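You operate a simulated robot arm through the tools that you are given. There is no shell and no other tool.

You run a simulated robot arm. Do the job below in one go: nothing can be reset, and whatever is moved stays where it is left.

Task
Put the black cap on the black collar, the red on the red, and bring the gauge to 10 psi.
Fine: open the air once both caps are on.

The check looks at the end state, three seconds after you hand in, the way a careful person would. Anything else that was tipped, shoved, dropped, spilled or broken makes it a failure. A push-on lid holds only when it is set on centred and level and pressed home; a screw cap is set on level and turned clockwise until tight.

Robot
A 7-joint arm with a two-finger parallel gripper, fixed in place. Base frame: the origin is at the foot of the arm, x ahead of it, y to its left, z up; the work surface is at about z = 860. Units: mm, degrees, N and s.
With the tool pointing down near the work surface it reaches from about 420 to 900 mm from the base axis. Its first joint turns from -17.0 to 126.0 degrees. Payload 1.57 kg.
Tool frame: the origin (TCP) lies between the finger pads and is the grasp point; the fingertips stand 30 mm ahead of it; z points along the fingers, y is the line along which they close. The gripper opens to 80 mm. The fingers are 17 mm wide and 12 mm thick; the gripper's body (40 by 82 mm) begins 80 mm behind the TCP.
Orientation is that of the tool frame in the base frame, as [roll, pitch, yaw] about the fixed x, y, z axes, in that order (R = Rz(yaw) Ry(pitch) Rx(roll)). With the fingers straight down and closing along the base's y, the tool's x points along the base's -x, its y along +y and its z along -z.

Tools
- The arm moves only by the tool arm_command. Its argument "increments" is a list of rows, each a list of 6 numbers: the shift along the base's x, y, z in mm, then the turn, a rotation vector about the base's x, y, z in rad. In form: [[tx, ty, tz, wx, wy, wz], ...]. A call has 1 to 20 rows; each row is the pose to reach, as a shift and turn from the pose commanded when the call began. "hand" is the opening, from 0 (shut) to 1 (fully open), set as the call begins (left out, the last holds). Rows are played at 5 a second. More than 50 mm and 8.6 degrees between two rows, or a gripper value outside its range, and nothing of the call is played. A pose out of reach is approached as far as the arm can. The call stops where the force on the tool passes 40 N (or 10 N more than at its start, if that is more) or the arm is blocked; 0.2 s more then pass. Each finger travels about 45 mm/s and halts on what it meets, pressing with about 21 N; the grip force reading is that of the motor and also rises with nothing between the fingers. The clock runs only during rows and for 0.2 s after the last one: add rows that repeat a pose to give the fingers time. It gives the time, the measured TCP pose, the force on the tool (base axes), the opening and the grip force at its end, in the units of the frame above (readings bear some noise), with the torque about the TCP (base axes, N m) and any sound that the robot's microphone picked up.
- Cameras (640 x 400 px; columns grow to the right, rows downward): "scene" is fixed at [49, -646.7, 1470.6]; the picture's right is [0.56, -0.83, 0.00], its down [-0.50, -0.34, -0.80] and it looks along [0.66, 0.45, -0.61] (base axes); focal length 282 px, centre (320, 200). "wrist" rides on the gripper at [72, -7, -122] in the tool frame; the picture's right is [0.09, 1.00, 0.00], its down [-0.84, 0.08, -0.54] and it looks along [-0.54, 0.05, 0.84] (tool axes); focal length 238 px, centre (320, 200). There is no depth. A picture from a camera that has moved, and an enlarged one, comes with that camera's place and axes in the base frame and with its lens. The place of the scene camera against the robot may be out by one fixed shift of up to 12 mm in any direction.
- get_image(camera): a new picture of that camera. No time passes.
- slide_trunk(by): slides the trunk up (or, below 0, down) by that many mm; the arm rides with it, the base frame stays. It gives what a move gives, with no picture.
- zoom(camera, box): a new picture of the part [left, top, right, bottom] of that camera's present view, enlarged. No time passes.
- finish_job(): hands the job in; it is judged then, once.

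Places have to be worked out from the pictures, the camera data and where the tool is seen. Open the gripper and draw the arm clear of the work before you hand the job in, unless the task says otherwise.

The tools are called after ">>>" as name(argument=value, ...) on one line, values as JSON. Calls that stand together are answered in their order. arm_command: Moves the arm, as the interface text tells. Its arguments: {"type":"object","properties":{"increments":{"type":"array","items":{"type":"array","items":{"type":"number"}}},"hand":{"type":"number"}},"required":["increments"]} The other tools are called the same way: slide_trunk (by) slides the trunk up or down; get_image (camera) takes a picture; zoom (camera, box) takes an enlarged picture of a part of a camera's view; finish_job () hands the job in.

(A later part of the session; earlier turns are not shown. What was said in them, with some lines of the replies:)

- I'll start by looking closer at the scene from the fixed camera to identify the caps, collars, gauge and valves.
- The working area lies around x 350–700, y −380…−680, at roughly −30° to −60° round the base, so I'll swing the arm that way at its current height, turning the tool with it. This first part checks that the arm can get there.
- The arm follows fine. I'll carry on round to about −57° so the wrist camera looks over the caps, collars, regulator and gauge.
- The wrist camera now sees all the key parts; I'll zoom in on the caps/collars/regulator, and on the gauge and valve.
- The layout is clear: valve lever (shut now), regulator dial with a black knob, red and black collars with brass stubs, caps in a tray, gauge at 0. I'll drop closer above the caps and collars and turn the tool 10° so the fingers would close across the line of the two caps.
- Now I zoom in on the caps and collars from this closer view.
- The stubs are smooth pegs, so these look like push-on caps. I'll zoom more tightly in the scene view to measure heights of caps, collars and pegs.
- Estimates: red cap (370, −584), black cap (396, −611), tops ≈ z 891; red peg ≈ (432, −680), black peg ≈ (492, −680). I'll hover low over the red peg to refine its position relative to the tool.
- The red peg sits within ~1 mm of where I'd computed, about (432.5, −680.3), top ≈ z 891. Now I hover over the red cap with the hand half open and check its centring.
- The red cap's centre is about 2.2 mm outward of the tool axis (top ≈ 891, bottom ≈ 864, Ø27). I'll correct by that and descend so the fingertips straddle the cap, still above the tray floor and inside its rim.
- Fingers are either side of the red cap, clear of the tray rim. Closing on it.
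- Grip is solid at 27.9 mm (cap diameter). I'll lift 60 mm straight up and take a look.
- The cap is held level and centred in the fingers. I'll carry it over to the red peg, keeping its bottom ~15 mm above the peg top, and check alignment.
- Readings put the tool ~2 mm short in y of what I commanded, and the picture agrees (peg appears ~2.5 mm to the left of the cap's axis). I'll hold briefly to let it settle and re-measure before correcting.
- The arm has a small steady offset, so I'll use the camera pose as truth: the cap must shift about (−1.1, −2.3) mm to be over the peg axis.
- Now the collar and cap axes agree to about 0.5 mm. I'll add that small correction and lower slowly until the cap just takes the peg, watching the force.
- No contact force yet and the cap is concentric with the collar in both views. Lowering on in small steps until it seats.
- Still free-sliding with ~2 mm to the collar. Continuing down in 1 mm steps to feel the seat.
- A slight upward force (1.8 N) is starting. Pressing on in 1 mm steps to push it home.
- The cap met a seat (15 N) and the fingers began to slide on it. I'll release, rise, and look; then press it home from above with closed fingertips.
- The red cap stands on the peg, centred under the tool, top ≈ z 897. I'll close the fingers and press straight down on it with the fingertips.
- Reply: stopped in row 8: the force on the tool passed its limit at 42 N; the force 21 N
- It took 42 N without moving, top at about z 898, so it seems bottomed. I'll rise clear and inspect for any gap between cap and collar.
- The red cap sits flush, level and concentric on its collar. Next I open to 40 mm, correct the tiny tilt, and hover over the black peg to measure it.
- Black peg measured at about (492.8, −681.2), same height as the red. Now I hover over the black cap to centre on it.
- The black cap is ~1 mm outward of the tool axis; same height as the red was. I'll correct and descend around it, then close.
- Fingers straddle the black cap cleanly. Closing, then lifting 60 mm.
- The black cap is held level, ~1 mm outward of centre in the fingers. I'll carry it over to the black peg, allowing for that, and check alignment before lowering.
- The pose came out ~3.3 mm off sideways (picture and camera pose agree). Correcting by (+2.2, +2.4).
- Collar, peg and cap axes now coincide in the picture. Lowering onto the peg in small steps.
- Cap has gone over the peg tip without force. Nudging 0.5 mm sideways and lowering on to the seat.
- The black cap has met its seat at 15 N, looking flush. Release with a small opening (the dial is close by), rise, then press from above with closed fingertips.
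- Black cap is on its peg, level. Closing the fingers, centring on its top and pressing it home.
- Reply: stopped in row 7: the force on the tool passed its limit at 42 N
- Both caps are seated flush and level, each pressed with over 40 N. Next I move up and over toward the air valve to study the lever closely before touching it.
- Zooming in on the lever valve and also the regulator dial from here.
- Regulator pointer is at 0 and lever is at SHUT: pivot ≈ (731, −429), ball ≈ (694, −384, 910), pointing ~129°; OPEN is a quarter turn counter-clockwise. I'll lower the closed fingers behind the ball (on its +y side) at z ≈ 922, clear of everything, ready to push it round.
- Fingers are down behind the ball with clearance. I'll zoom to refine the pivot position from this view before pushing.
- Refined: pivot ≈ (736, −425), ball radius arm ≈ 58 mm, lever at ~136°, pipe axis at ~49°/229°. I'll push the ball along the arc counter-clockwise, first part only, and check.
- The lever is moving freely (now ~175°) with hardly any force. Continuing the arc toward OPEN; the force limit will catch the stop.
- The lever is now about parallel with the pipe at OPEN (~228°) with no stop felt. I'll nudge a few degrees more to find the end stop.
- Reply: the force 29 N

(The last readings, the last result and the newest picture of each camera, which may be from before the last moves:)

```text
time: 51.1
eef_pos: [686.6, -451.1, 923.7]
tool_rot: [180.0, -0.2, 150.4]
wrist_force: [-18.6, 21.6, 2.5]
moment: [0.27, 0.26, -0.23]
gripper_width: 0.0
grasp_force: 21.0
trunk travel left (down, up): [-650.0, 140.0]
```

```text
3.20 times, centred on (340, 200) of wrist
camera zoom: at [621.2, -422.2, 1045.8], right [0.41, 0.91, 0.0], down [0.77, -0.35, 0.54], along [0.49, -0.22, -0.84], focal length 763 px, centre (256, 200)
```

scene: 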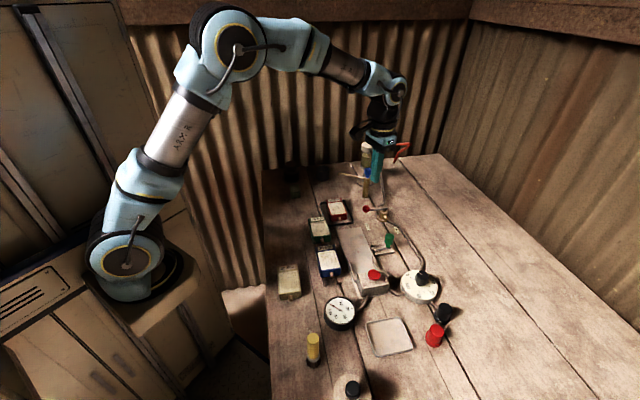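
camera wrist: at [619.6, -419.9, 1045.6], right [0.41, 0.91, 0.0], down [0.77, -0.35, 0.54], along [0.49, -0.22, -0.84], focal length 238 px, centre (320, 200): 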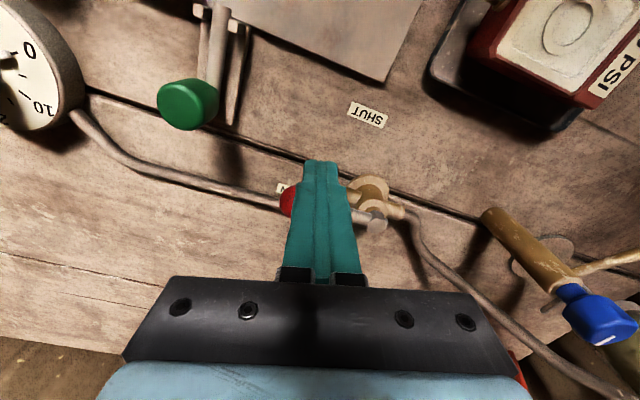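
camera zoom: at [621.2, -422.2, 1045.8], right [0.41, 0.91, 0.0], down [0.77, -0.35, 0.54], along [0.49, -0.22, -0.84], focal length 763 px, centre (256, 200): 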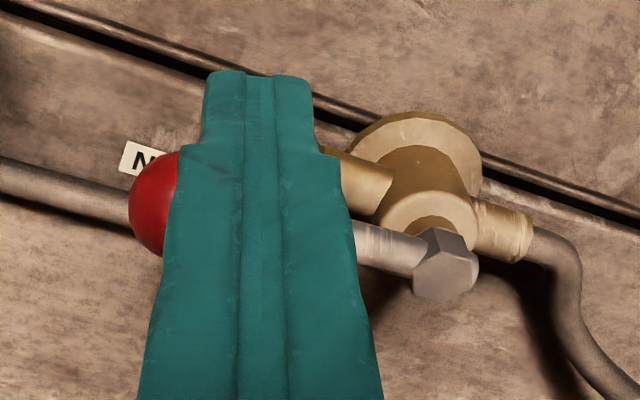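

The end stop is reached (28 N push-back) and the lever is aligned with the pipe — valve open. Backing the fingers off the ball, then rising.

>>> arm_command(increments=[[-4, 5, 0, 0, 0, 0], [-9, 10.5, 0, 0, 0, 0], [-9, 10.5, 30, 0, 0, 0], [-9, 10.5, 75, 0, 0, 0], [-9, 10.5, 120, 0, 0, 0], [-9, 10.5, 120, 0, 0, 0]])

>>> get_image(camera="wrist")

>>> zoom(camera="scene", box=[360, 190, 430, 250])

>>> zoom(camera="scene", box=[310, 280, 370, 340])

>>> zoom(camera="scene", box=[390, 250, 470, 350])

```text
time: 52.5
eef_pos: [678.9, -446.2, 1046.4]
tool_rot: [-179.9, -0.1, 150.2]
wrist_force: [0.0, -1.1, 0.0]
moment: [-0.01, -0.01, -0.01]
gripper_width: 0.1
grasp_force: 20.6
trunk travel left (down, up): [-650.0, 140.0]
```

```text
taken
camera wrist: at [612.7, -416.2, 1169.0], right [0.41, 0.91, 0.0], down [0.77, -0.35, 0.54], along [0.49, -0.22, -0.84], focal length 238 px, centre (320, 200)
```

wrist: 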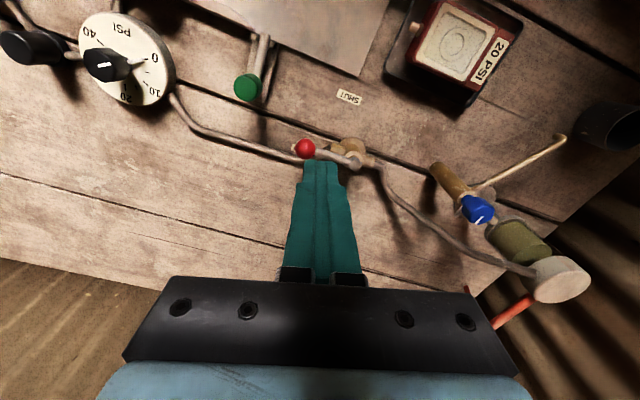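

```text
6.67 times, centred on (395, 220) of scene
camera zoom: at [49.0, -646.7, 1470.6], right [0.56, -0.83, 0.0], down [-0.5, -0.34, -0.8], along [0.66, 0.45, -0.61], focal length 1883 px, centre (-180, 67)
```

zoom: 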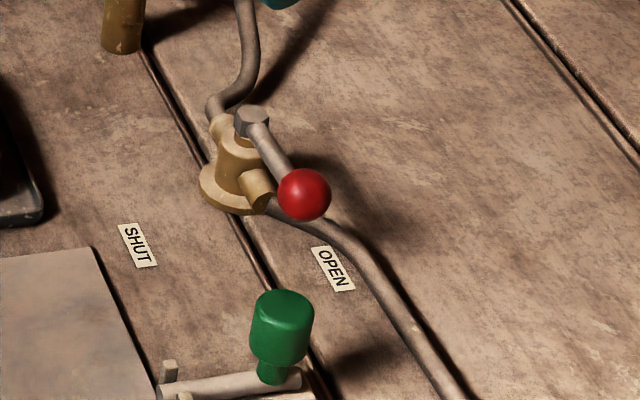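

```text
6.67 times, centred on (340, 310) of scene
camera zoom: at [49.0, -646.7, 1470.6], right [0.56, -0.83, 0.0], down [-0.5, -0.34, -0.8], along [0.66, 0.45, -0.61], focal length 1883 px, centre (187, -533)
```

zoom: 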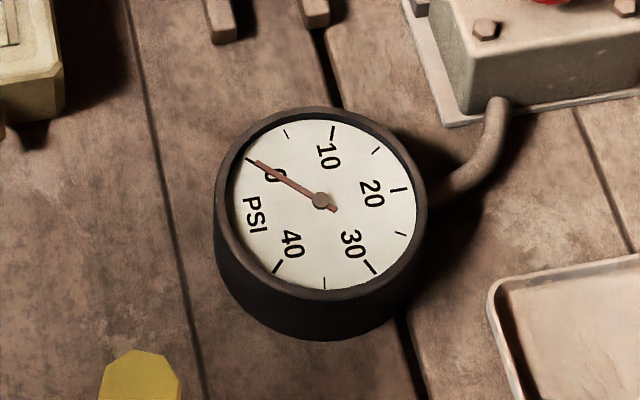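

```text
4.00 times, centred on (430, 300) of scene
camera zoom: at [49.0, -646.7, 1470.6], right [0.56, -0.83, 0.0], down [-0.5, -0.34, -0.8], along [0.66, 0.45, -0.61], focal length 1130 px, centre (-120, -200)
```

zoom: 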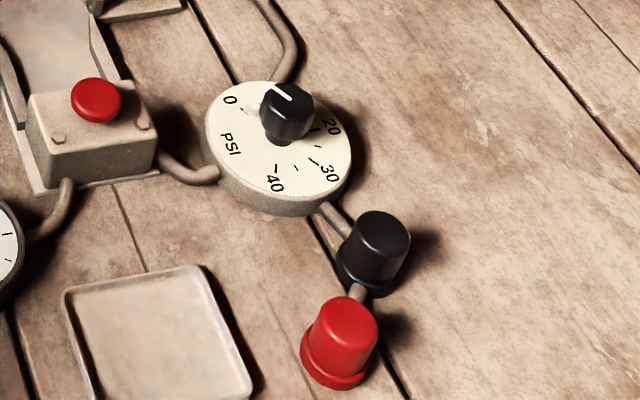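

Valve is fully OPEN; gauge and regulator still at 0. Next I go over the regulator knob and look at its shape to plan a grip (10 psi should be about 60° clockwise from 0).

>>> arm_command(increments=[[-27.7, -32.4, 0, 0, 0, -0.116], [-55.5, -64.9, 0, 0, 0, -0.232], [-83.2, -97.3, 0, 0, 0, -0.348], [-111, -129.8, 0, 0, 0, -0.464], [-138.7, -162.2, -10, 0, 0, -0.58], [-138.7, -162.2, -17, 0, 0, -0.58], [-138.7, -162.2, -17, 0, 0, -0.58]], hand=0.55)

>>> get_image(camera="wrist")

>>> zoom(camera="wrist", box=[250, 70, 400, 200])

```text
time: 54.1
eef_pos: [540.0, -608.0, 1025.7]
tool_rot: [-179.9, 0.0, 117.2]
wrist_force: [0.4, 0.4, -0.1]
moment: [0.0, -0.01, 0.0]
gripper_width: 44.1
grasp_force: 0.0
trunk travel left (down, up): [-650.0, 140.0]
```

```text
taken
camera wrist: at [502.1, -546.2, 1149.5], right [0.84, 0.54, 0.0], down [0.45, -0.71, 0.54], along [0.29, -0.46, -0.84], focal length 238 px, centre (320, 200)
```

wrist: 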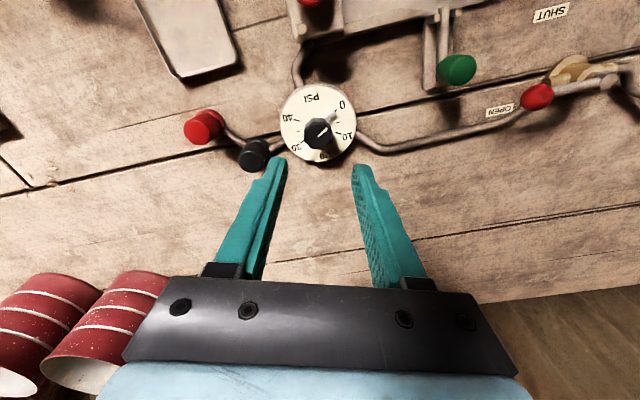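

```text
3.08 times, centred on (325, 135) of wrist
camera zoom: at [502.1, -546.2, 1149.5], right [0.84, 0.54, 0.0], down [0.45, -0.71, 0.54], along [0.29, -0.46, -0.84], focal length 733 px, centre (305, 400)
```

zoom: 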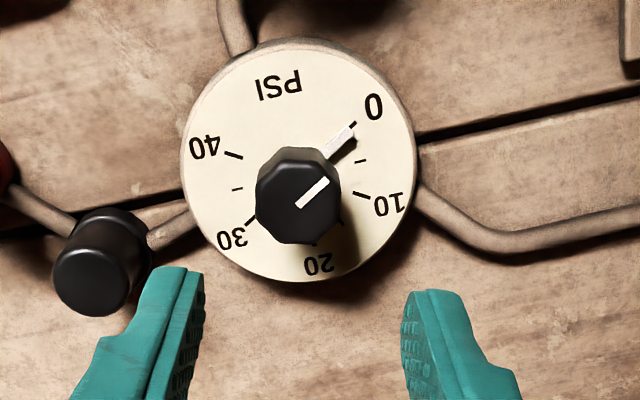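

Good view of the dial. Zooming tighter on the knob to find its flats, size and centre.

>>> zoom(camera="wrist", box=[290, 95, 350, 155])

>>> zoom(camera="scene", box=[395, 260, 445, 305])

```text
6.67 times, centred on (320, 125) of wrist
camera zoom: at [502.1, -546.2, 1149.5], right [0.84, 0.54, 0.0], down [0.45, -0.71, 0.54], along [0.29, -0.46, -0.84], focal length 1589 px, centre (320, 700)
```

zoom: 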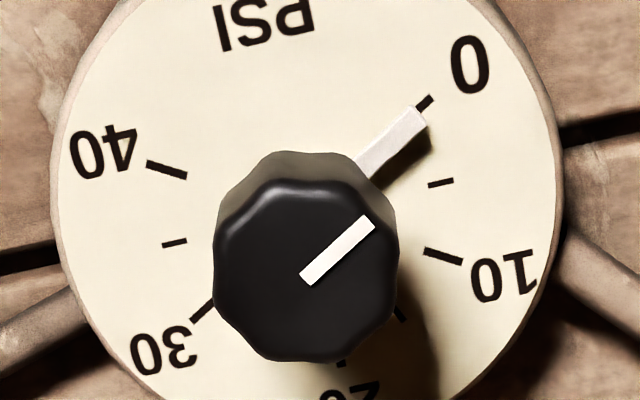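

```text
8.89 times, centred on (420, 282) of scene
camera zoom: at [49.0, -646.7, 1470.6], right [0.56, -0.83, 0.0], down [-0.5, -0.34, -0.8], along [0.66, 0.45, -0.61], focal length 2510 px, centre (-569, -533)
```

zoom: 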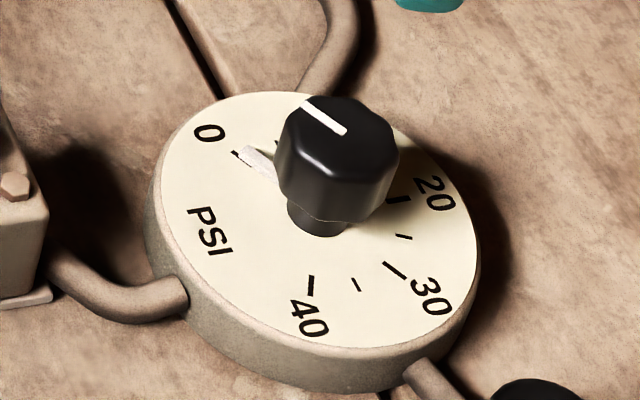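

The knob is octagonal with a flat facing the pointer; 0 is at ~75°, 10 at ~15° (60° apart), axis ≈ (540, −609.6), body z ≈ 901–918. I'll turn the tool ~3° to match the flats, centre, and come down to just above it.

>>> arm_command(increments=[[-1.2, -2.6, -25, 0, 0, 0.049], [-1.2, -2.6, -55, 0, 0, 0.049], [-1.2, -2.6, -67, 0, 0, 0.049], [-1.2, -2.6, -67, 0, 0, 0.049]])

>>> zoom(camera="wrist", box=[250, 90, 390, 200])

>>> zoom(camera="scene", box=[390, 240, 450, 310])

```text
time: 55.1
eef_pos: [539.5, -609.2, 957.3]
tool_rot: [-179.9, -0.1, 119.9]
wrist_force: [0.1, 0.1, 0.6]
moment: [-0.02, -0.02, -0.02]
gripper_width: 43.9
grasp_force: 0.1
trunk travel left (down, up): [-650.0, 140.0]
```

```text
3.64 times, centred on (320, 145) of wrist
camera zoom: at [498.7, -549.7, 1080.6], right [0.82, 0.58, 0.0], down [0.49, -0.69, 0.54], along [0.31, -0.44, -0.84], focal length 867 px, centre (320, 400)
```

zoom: 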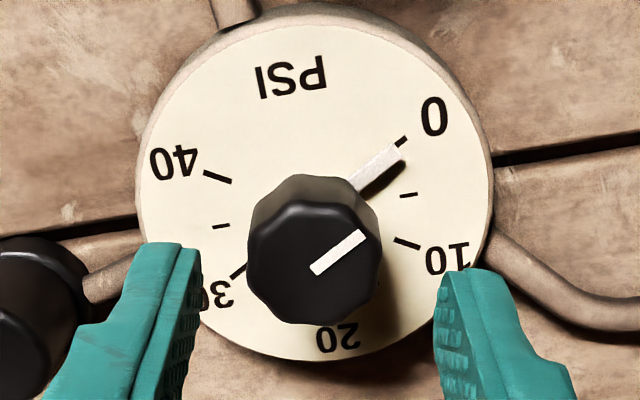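

```text
5.71 times, centred on (420, 275) of scene
camera zoom: at [49.0, -646.7, 1470.6], right [0.56, -0.83, 0.0], down [-0.5, -0.34, -0.8], along [0.66, 0.45, -0.61], focal length 1614 px, centre (-251, -229)
```

zoom: 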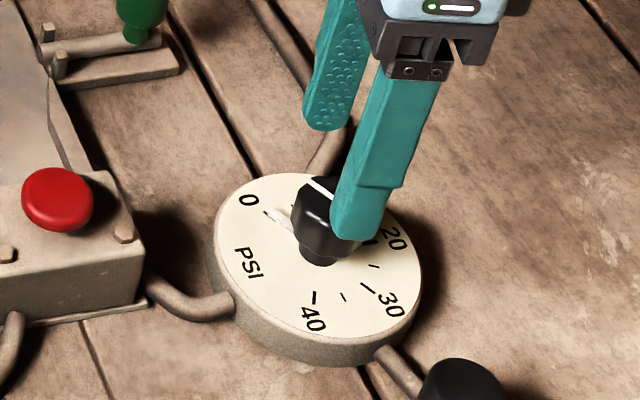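

The knob is ~1.2 mm left of the finger midline; depth is right. Correcting and descending so the tips are at z ≈ 897, around the knob but above the dial and its pointer arm.

>>> arm_command(increments=[[-1.0, -0.6, 0, 0, 0, 0], [-1.0, -0.6, -10, 0, 0, 0], [-1.0, -0.6, -20, 0, 0, 0], [-1.0, -0.6, -27, 0, 0, 0], [-1.0, -0.6, -31, 0, 0, 0], [-1.0, -0.6, -31, 0, 0, 0]])

>>> zoom(camera="wrist", box=[250, 90, 390, 200])

>>> zoom(camera="scene", box=[390, 250, 450, 310])

```text
time: 56.5
eef_pos: [538.3, -608.7, 927.1]
tool_rot: [-179.9, -0.1, 119.8]
wrist_force: [0.8, -0.1, 1.0]
moment: [-0.01, -0.01, -0.03]
gripper_width: 43.9
grasp_force: 0.0
trunk travel left (down, up): [-650.0, 140.0]
```

```text
3.64 times, centred on (320, 145) of wrist
camera zoom: at [497.4, -550.3, 1051.0], right [0.82, 0.58, 0.0], down [0.49, -0.69, 0.54], along [0.31, -0.44, -0.84], focal length 867 px, centre (320, 400)
```

zoom: 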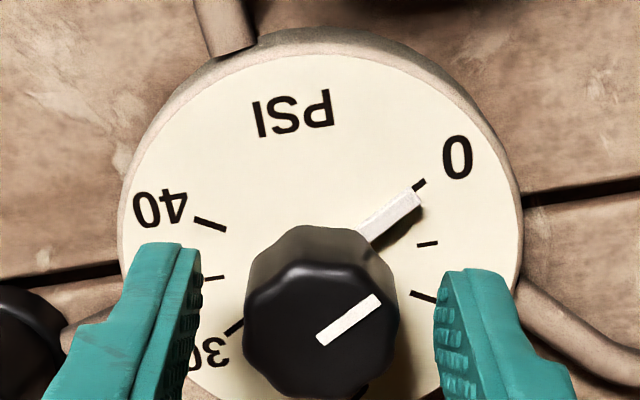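

```text
6.67 times, centred on (420, 280) of scene
camera zoom: at [49.0, -646.7, 1470.6], right [0.56, -0.83, 0.0], down [-0.5, -0.34, -0.8], along [0.66, 0.45, -0.61], focal length 1883 px, centre (-347, -333)
```

zoom: 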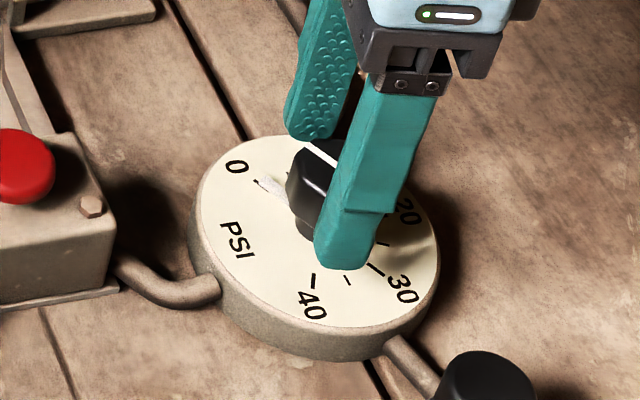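

Knob is centred between the fingers, flats parallel to the pads. Closing on it.

>>> arm_command(increments=[[0, 0, 0, 0, 0, 0], [0, 0, 0, 0, 0, 0], [0, 0, 0, 0, 0, 0], [0, 0, 0, 0, 0, 0]], hand=0.2)

>>> zoom(camera="wrist", box=[250, 90, 390, 200])

>>> get_image(camera="scene")

```text
time: 57.5
eef_pos: [539.2, -608.0, 928.7]
tool_rot: [-179.8, -0.1, 120.0]
wrist_force: [2.7, 1.4, -0.9]
moment: [-0.05, -0.28, 0.01]
gripper_width: 28.9
grasp_force: 38.6
trunk travel left (down, up): [-650.0, 140.0]
```

```text
3.64 times, centred on (320, 145) of wrist
camera zoom: at [497.7, -550.2, 1051.0], right [0.82, 0.58, 0.0], down [0.49, -0.69, 0.54], along [0.31, -0.44, -0.84], focal length 867 px, centre (320, 400)
```

zoom: 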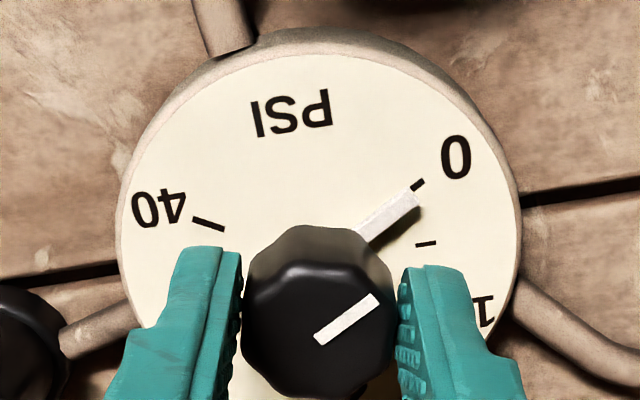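

```text
taken
```

scene: 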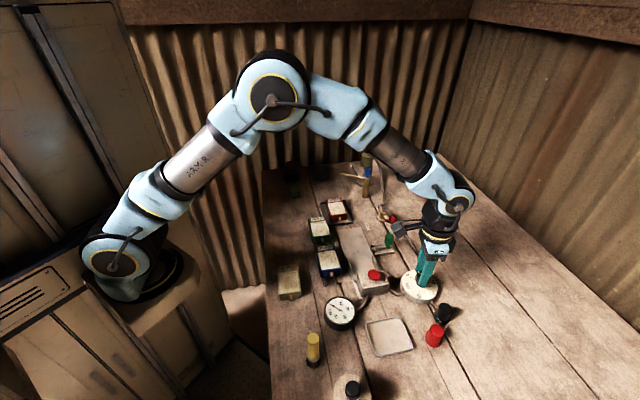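

Knob is gripped (28.9 mm across flats). Turning clockwise ~20° first and checking pointer and gauge.

>>> arm_command(increments=[[0, 0, 0, 0, 0, -0.07], [0, 0, 0, 0, 0, -0.14], [0, 0, 0, 0, 0, -0.21], [0, 0, 0, 0, 0, -0.28], [0, 0, 0, 0, 0, -0.35], [0, 0, 0, 0, 0, -0.35]])

>>> zoom(camera="wrist", box=[250, 90, 390, 200])

>>> zoom(camera="scene", box=[310, 280, 370, 340])

>>> zoom(camera="scene", box=[390, 250, 470, 350])

```text
time: 58.9
eef_pos: [540.9, -608.5, 928.5]
tool_rot: [-180.0, -0.1, 99.9]
wrist_force: [15.4, 4.3, 1.7]
moment: [1.19, -0.16, 0.06]
gripper_width: 28.8
grasp_force: 38.8
trunk travel left (down, up): [-650.0, 140.0]
```

```text
3.64 times, centred on (320, 145) of wrist
camera zoom: at [521.3, -539.2, 1051.0], right [0.97, 0.26, 0.0], down [0.22, -0.81, 0.54], along [0.14, -0.52, -0.84], focal length 867 px, centre (320, 400)
```

zoom: 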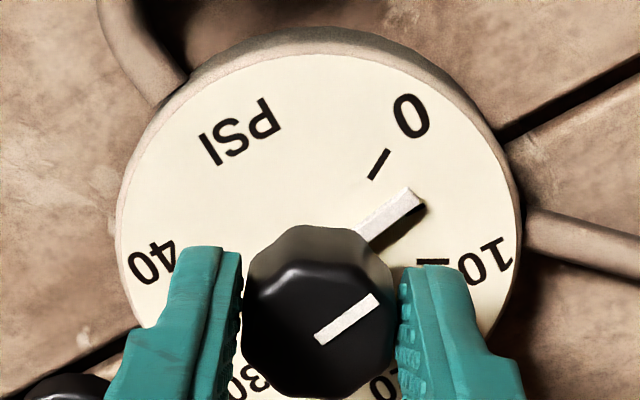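

```text
6.67 times, centred on (340, 310) of scene
camera zoom: at [49.0, -646.7, 1470.6], right [0.56, -0.83, 0.0], down [-0.5, -0.34, -0.8], along [0.66, 0.45, -0.61], focal length 1883 px, centre (187, -533)
```

zoom: 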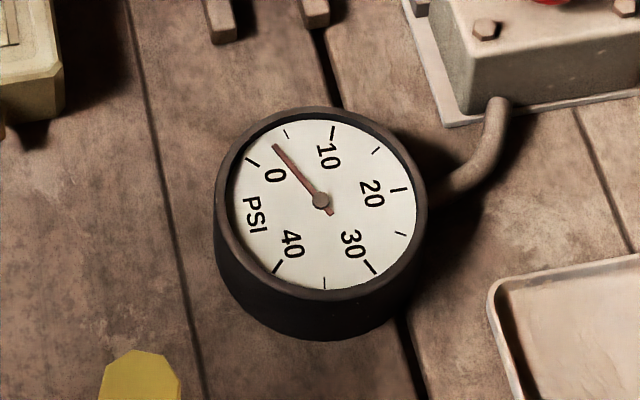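

```text
4.00 times, centred on (430, 300) of scene
camera zoom: at [49.0, -646.7, 1470.6], right [0.56, -0.83, 0.0], down [-0.5, -0.34, -0.8], along [0.66, 0.45, -0.61], focal length 1130 px, centre (-120, -200)
```

zoom: 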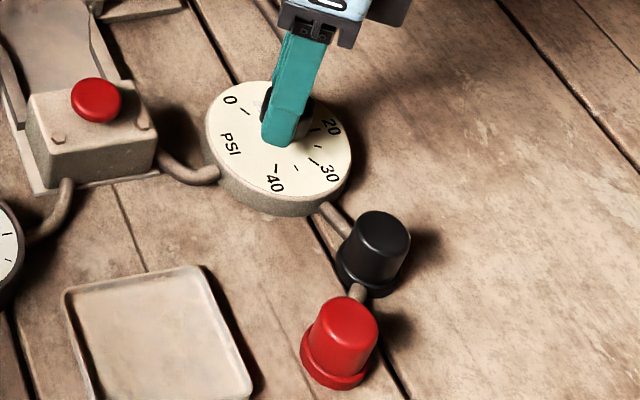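

Gauge responds: about 3.5 psi at ~20° of turn, so both caps hold. There's a 15 N side load because the grip is slightly off-axis; I'll relieve it by shifting ~1 mm in +x before turning on.

>>> arm_command(increments=[[0.5, 0.15, 0, 0, 0, 0], [1.0, 0.3, 0, 0, 0, 0], [1.0, 0.3, 0, 0, 0, 0]])

```text
time: 59.7
eef_pos: [540.1, -608.9, 928.8]
tool_rot: [-179.9, -0.1, 99.9]
wrist_force: [12.4, 6.2, -1.6]
moment: [-0.44, -0.6, 0.0]
gripper_width: 29.0
grasp_force: 38.4
trunk travel left (down, up): [-650.0, 140.0]
```

I'll hold a moment and re-read the force before deciding on more correction.

>>> arm_command(increments=[[0, 0, 0, 0, 0, 0], [0, 0, 0, 0, 0, 0]])

>>> zoom(camera="wrist", box=[250, 90, 390, 200])

```text
time: 60.3
eef_pos: [540.9, -608.2, 928.2]
tool_rot: [180.0, -0.2, 99.8]
wrist_force: [12.6, 7.3, -3.3]
moment: [-0.85, -0.51, 0.03]
gripper_width: 28.9
grasp_force: 39.1
trunk travel left (down, up): [-650.0, 140.0]
```

```text
3.64 times, centred on (320, 145) of wrist
camera zoom: at [521.6, -539.1, 1051.0], right [0.97, 0.26, 0.0], down [0.22, -0.81, 0.54], along [0.14, -0.52, -0.84], focal length 867 px, centre (320, 400)
```

zoom: 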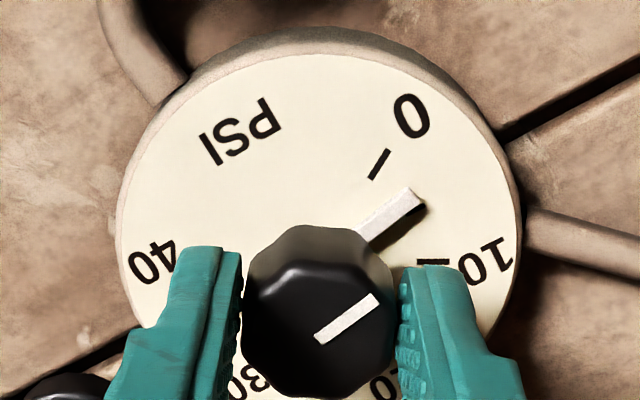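

Side load persists (~14 N). I'll shift the command another 2 mm along the load direction and see whether it relaxes.

>>> arm_command(increments=[[0.7, 0.4, 0, 0, 0, 0], [1.4, 0.8, 0, 0, 0, 0], [2.0, 1.2, 0, 0, 0, 0], [2.0, 1.2, 0, 0, 0, 0]])

>>> zoom(camera="wrist", box=[250, 90, 390, 200])

```text
time: 61.3
eef_pos: [539.8, -607.9, 928.3]
tool_rot: [-179.8, 0.0, 99.8]
wrist_force: [-1.2, 0.1, -0.6]
moment: [0.68, 0.05, -0.04]
gripper_width: 28.8
grasp_force: 38.7
trunk travel left (down, up): [-650.0, 140.0]
```

```text
3.64 times, centred on (320, 145) of wrist
camera zoom: at [521.9, -539.1, 1051.1], right [0.97, 0.26, 0.0], down [0.22, -0.81, 0.54], along [0.14, -0.52, -0.84], focal length 867 px, centre (320, 400)
```

zoom: 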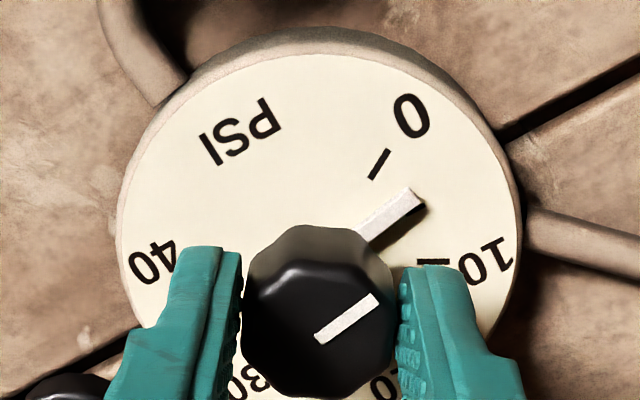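

Load gone. Turning another 20° clockwise and checking.

>>> arm_command(increments=[[0, 0, 0, 0, 0, -0.07], [0, 0, 0, 0, 0, -0.14], [0, 0, 0, 0, 0, -0.21], [0, 0, 0, 0, 0, -0.28], [0, 0, 0, 0, 0, -0.35], [0, 0, 0, 0, 0, -0.35]])

>>> zoom(camera="wrist", box=[250, 90, 390, 200])

>>> zoom(camera="scene", box=[310, 280, 370, 340])

```text
time: 62.7
eef_pos: [541.4, -609.2, 927.4]
tool_rot: [-179.9, -0.1, 79.7]
wrist_force: [-4.5, -1.8, -1.7]
moment: [-0.03, -0.13, -0.04]
gripper_width: 28.8
grasp_force: 38.6
trunk travel left (down, up): [-650.0, 140.0]
```

```text
3.64 times, centred on (320, 145) of wrist
camera zoom: at [547.8, -536.9, 1051.0], right [1.0, -0.09, 0.0], down [-0.07, -0.84, 0.54], along [-0.05, -0.54, -0.84], focal length 867 px, centre (320, 400)
```

zoom: 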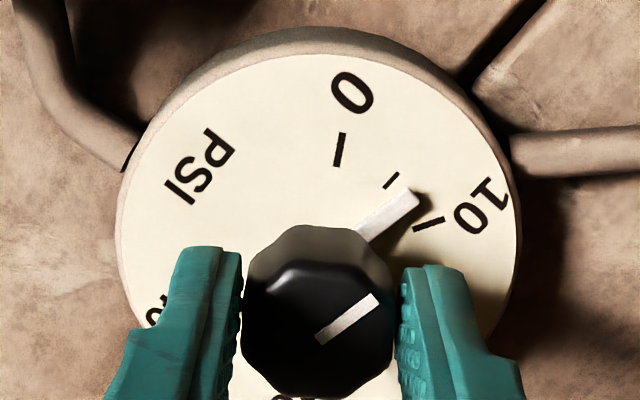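

```text
6.67 times, centred on (340, 310) of scene
camera zoom: at [49.0, -646.7, 1470.6], right [0.56, -0.83, 0.0], down [-0.5, -0.34, -0.8], along [0.66, 0.45, -0.61], focal length 1883 px, centre (187, -533)
```

zoom: 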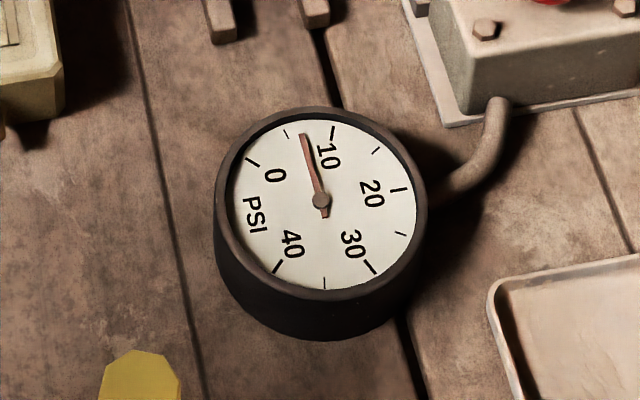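

About 7 psi now; pointer two-thirds of the way to 10. Turning about 17° more, then fine-tuning on the gauge.

>>> arm_command(increments=[[0, 0, 0, 0, 0, -0.07], [0, 0, 0, 0, 0, -0.14], [0, 0, 0, 0, 0, -0.21], [0, 0, 0, 0, 0, -0.26], [0, 0, 0, 0, 0, -0.3], [0, 0, 0, 0, 0, -0.3]])

>>> zoom(camera="wrist", box=[250, 90, 390, 200])

>>> zoom(camera="scene", box=[320, 295, 355, 325])

```text
time: 64.1
eef_pos: [544.5, -607.1, 928.6]
tool_rot: [-180.0, 0.0, 62.6]
wrist_force: [8.0, -14.5, 2.0]
moment: [-0.7, -0.27, 0.03]
gripper_width: 28.8
grasp_force: 38.6
trunk travel left (down, up): [-650.0, 140.0]
```

```text
3.64 times, centred on (320, 145) of wrist
camera zoom: at [569.4, -542.0, 1050.9], right [0.93, -0.38, 0.0], down [-0.32, -0.78, 0.54], along [-0.2, -0.5, -0.84], focal length 867 px, centre (320, 400)
```

zoom: 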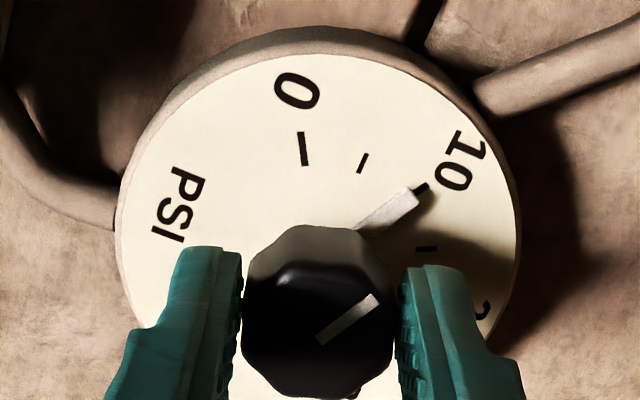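

```text
13.33 times, centred on (338, 310) of scene
camera zoom: at [49.0, -646.7, 1470.6], right [0.56, -0.83, 0.0], down [-0.5, -0.34, -0.8], along [0.66, 0.45, -0.61], focal length 3766 px, centre (87, -1267)
```

zoom: 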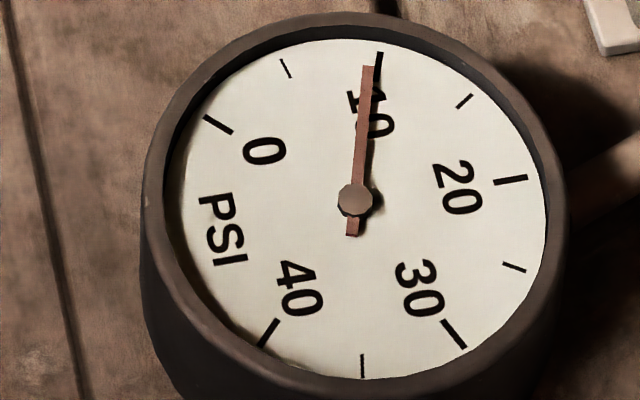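

Gauge reads ≈ 9.55 psi at 57.4° of turn. I need ~2.6° more; I'll also shift the command to relieve the side load while doing it.

>>> arm_command(increments=[[0.4, -0.7, 0, 0, 0, -0.015], [0.8, -1.4, 0, 0, 0, -0.03], [1.2, -2.1, 0, 0, 0, -0.045], [1.2, -2.1, 0, 0, 0, -0.045], [1.2, -2.1, 0, 0, 0, -0.045]])

>>> zoom(camera="wrist", box=[250, 90, 390, 200])

>>> zoom(camera="scene", box=[320, 295, 355, 325])

```text
time: 65.3
eef_pos: [541.9, -607.3, 928.4]
tool_rot: [-179.9, -0.3, 60.0]
wrist_force: [-2.1, 4.7, 5.8]
moment: [0.41, -0.06, 0.02]
gripper_width: 28.7
grasp_force: 38.8
trunk travel left (down, up): [-650.0, 140.0]
```

```text
3.64 times, centred on (320, 145) of wrist
camera zoom: at [572.9, -544.1, 1051.2], right [0.91, -0.42, 0.0], down [-0.35, -0.77, 0.54], along [-0.23, -0.49, -0.84], focal length 867 px, centre (320, 400)
```

zoom: 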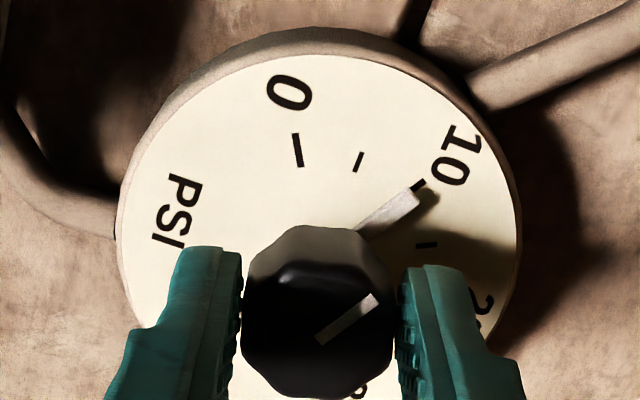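

```text
13.33 times, centred on (338, 310) of scene
camera zoom: at [49.0, -646.7, 1470.6], right [0.56, -0.83, 0.0], down [-0.5, -0.34, -0.8], along [0.66, 0.45, -0.61], focal length 3766 px, centre (87, -1267)
```

zoom: 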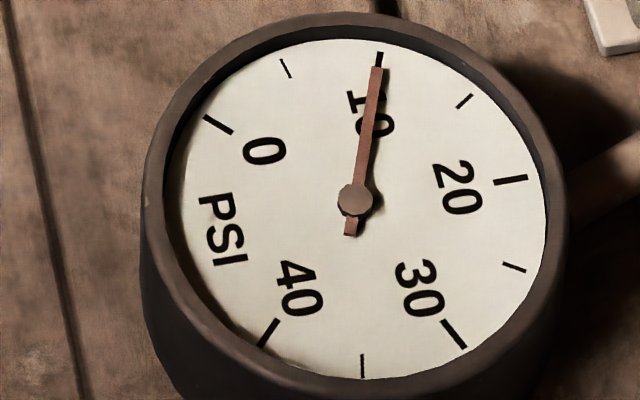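

The needle now lies on the 10 mark and the regulator pointer on its 10. Releasing the knob gently and checking that it stays.

>>> arm_command(increments=[[0, 0, 0, 0, 0, 0], [0, 0, 0, 0, 0, 0], [0, 0, 0, 0, 0, 0]], hand=0.5)

>>> zoom(camera="wrist", box=[250, 90, 390, 200])

>>> zoom(camera="scene", box=[320, 295, 355, 325])

```text
time: 66.1
eef_pos: [543.7, -609.7, 928.4]
tool_rot: [-179.9, 0.0, 60.1]
wrist_force: [0.1, -0.2, -0.1]
moment: [0.02, 0.0, -0.02]
gripper_width: 40.2
grasp_force: 0.1
trunk travel left (down, up): [-650.0, 140.0]
```

```text
3.64 times, centred on (320, 145) of wrist
camera zoom: at [573.2, -545.1, 1051.2], right [0.91, -0.42, 0.0], down [-0.35, -0.76, 0.54], along [-0.23, -0.49, -0.84], focal length 867 px, centre (320, 400)
```

zoom: 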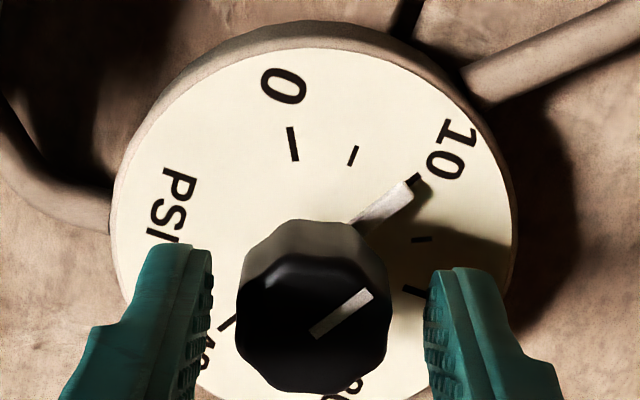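

```text
13.33 times, centred on (338, 310) of scene
camera zoom: at [49.0, -646.7, 1470.6], right [0.56, -0.83, 0.0], down [-0.5, -0.34, -0.8], along [0.66, 0.45, -0.61], focal length 3766 px, centre (87, -1267)
```

zoom: 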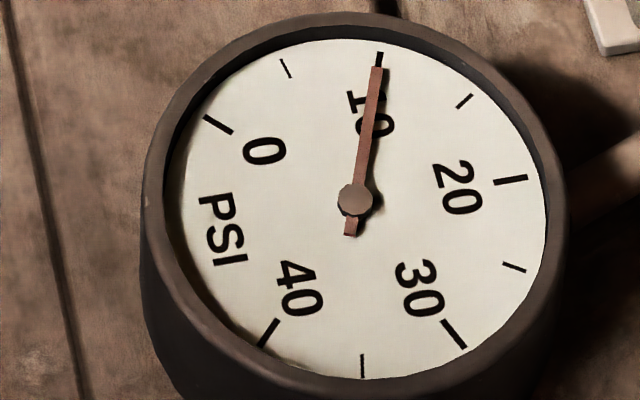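

Released; the gauge holds at 10. Rising straight up, clear of the knob, then checking everything.

>>> arm_command(increments=[[0, 0, 10, 0, 0, 0], [0, 0, 30, 0, 0, 0], [0, 0, 70, 0, 0, 0], [0, 0, 110, 0, 0, 0], [0, 0, 150, 0, 0, 0], [0, 0, 190, 0, 0, 0], [0, 0, 190, 0, 0, 0]])

>>> get_image(camera="scene")

>>> get_image(camera="wrist")

>>> zoom(camera="scene", box=[320, 295, 355, 325])

>>> zoom(camera="scene", box=[390, 250, 470, 350])

```text
time: 67.7
eef_pos: [544.4, -610.7, 1117.9]
tool_rot: [-179.9, -0.1, 60.0]
wrist_force: [0.2, 0.9, 0.0]
moment: [-0.02, -0.02, -0.01]
gripper_width: 39.9
grasp_force: 0.0
trunk travel left (down, up): [-650.0, 140.0]
```

```text
taken
```

scene: 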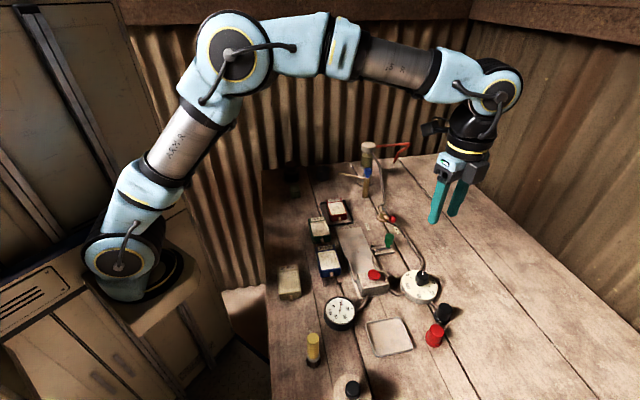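

```text
taken
camera wrist: at [573.5, -545.6, 1240.3], right [0.91, -0.42, 0.0], down [-0.35, -0.76, 0.54], along [-0.23, -0.49, -0.84], focal length 238 px, centre (320, 200)
```

wrist: 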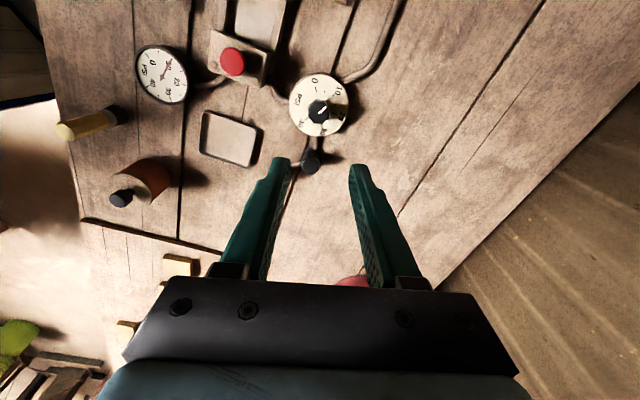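

```text
13.33 times, centred on (338, 310) of scene
camera zoom: at [49.0, -646.7, 1470.6], right [0.56, -0.83, 0.0], down [-0.5, -0.34, -0.8], along [0.66, 0.45, -0.61], focal length 3766 px, centre (87, -1267)
```

zoom: 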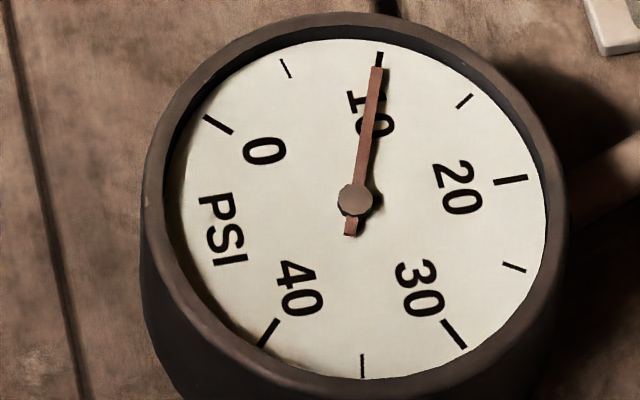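

```text
4.00 times, centred on (430, 300) of scene
camera zoom: at [49.0, -646.7, 1470.6], right [0.56, -0.83, 0.0], down [-0.5, -0.34, -0.8], along [0.66, 0.45, -0.61], focal length 1130 px, centre (-120, -200)
```

zoom: 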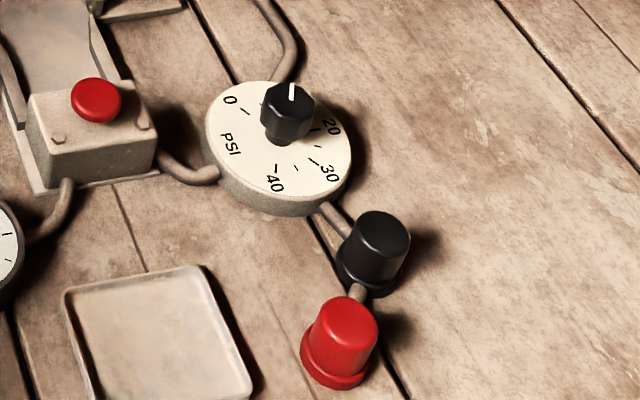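

Everything looks in place. One cross-check of the gauge from the wrist camera, and close looks at both caps.

>>> zoom(camera="wrist", box=[130, 40, 200, 110])

>>> zoom(camera="scene", box=[420, 295, 465, 350])

>>> zoom(camera="scene", box=[260, 130, 430, 300])

```text
5.71 times, centred on (165, 75) of wrist
camera zoom: at [573.5, -545.6, 1240.3], right [0.91, -0.42, 0.0], down [-0.35, -0.76, 0.54], along [-0.23, -0.49, -0.84], focal length 1362 px, centre (1206, 914)
```

zoom: 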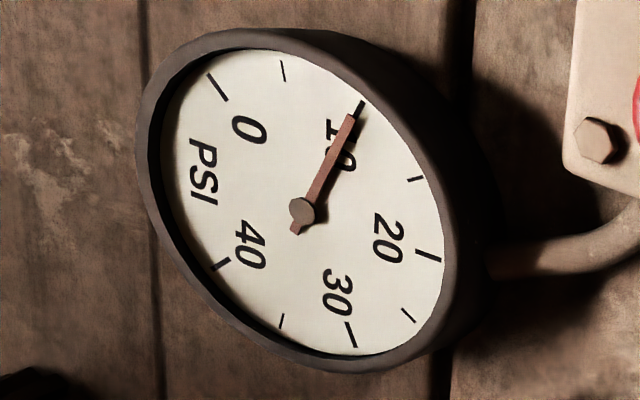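

```text
7.27 times, centred on (442, 322) of scene
camera zoom: at [49.0, -646.7, 1470.6], right [0.56, -0.83, 0.0], down [-0.5, -0.34, -0.8], along [0.66, 0.45, -0.61], focal length 2054 px, centre (-571, -691)
```

zoom: 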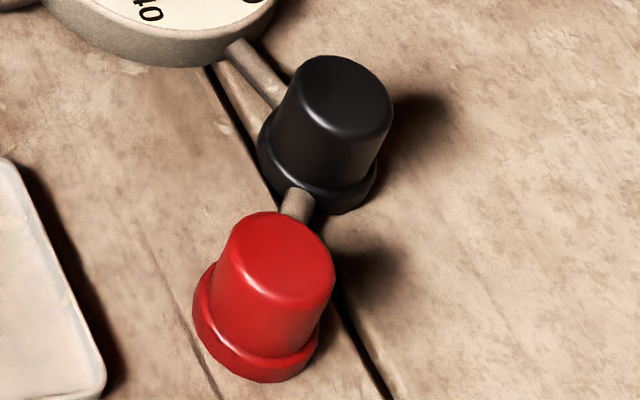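

```text
2.35 times, centred on (345, 215) of scene
camera zoom: at [49.0, -646.7, 1470.6], right [0.56, -0.83, 0.0], down [-0.5, -0.34, -0.8], along [0.66, 0.45, -0.61], focal length 664 px, centre (261, 165)
```

zoom: 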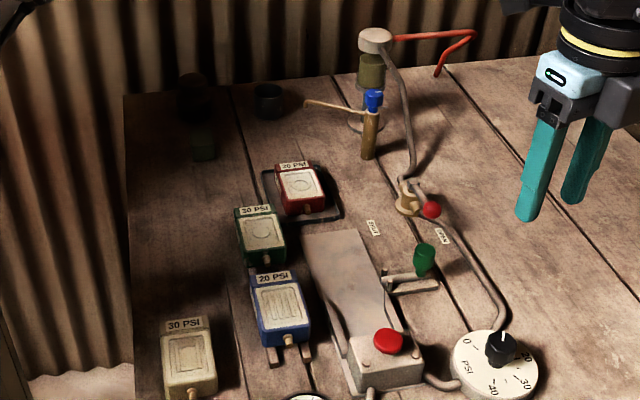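

Both cameras put the needle on 10, caps are flush and level, lever at OPEN, nothing else disturbed. Opening the hand fully and drawing the arm up and away.

>>> arm_command(increments=[[-10, 15, 40, 0, 0, 0.08], [-20, 30, 80, 0, 0, 0.16], [-30, 45, 110, 0, 0, 0.24], [-40, 60, 130, 0, 0, 0.32], [-40, 60, 130, 0, 0, 0.32], [-40, 60, 130, 0, 0, 0.32]], hand=1)

>>> zoom(camera="scene", box=[320, 295, 355, 325])

>>> get_image(camera="scene")

```text
time: 69.1
eef_pos: [502.7, -549.0, 1247.0]
tool_rot: [-179.9, -0.2, 78.4]
wrist_force: [-1.2, -0.3, 0.5]
moment: [0.01, -0.02, 0.03]
gripper_width: 80.4
grasp_force: 0.1
trunk travel left (down, up): [-650.0, 140.0]
```

```text
13.33 times, centred on (338, 310) of scene
camera zoom: at [49.0, -646.7, 1470.6], right [0.56, -0.83, 0.0], down [-0.5, -0.34, -0.8], along [0.66, 0.45, -0.61], focal length 3766 px, centre (87, -1267)
```

zoom: 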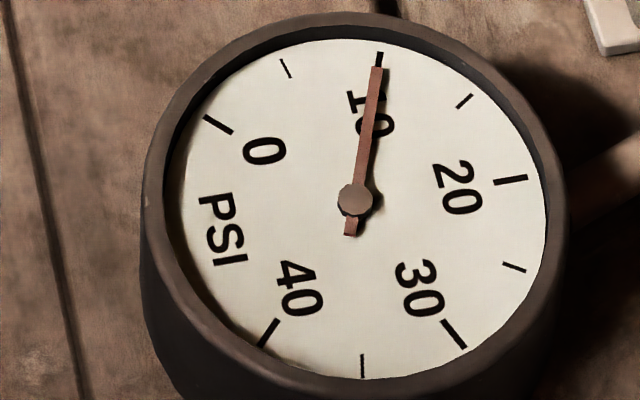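

```text
taken
```

scene: 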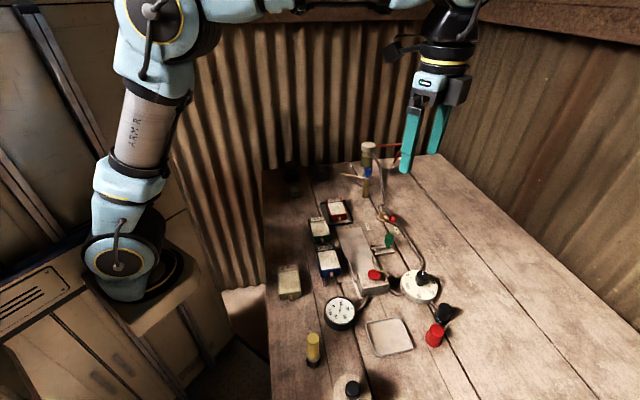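

The gauge is steady at 10 psi. Both caps are seated, the air is open, the gripper is open and the arm is clear, so I'm handing in.

>>> finish_job()

```text
The job is handed in.
```

The black cap is on the black collar, the red cap is on the red collar, and the gauge reads 10 psi.

- **Caps:** I pressed both down with just over 40 N. They sit flush and level on their collars and held once the air was on. The pegs looked smooth, so I treated them as push-on caps and did not twist them.
- **Air:** I opened the valve only after both caps were on, pushing the lever until it hit its stop at OPEN.
- **Pressure:** I turned the regulator knob up from 0 to its 10 mark. The needle stayed on 10 after I let go of the knob. A second look from the wrist camera put it at about 9.8, which is within what I can read from the pictures.

I saw nothing else moved or disturbed. The gripper is open and the arm is clear of the work.
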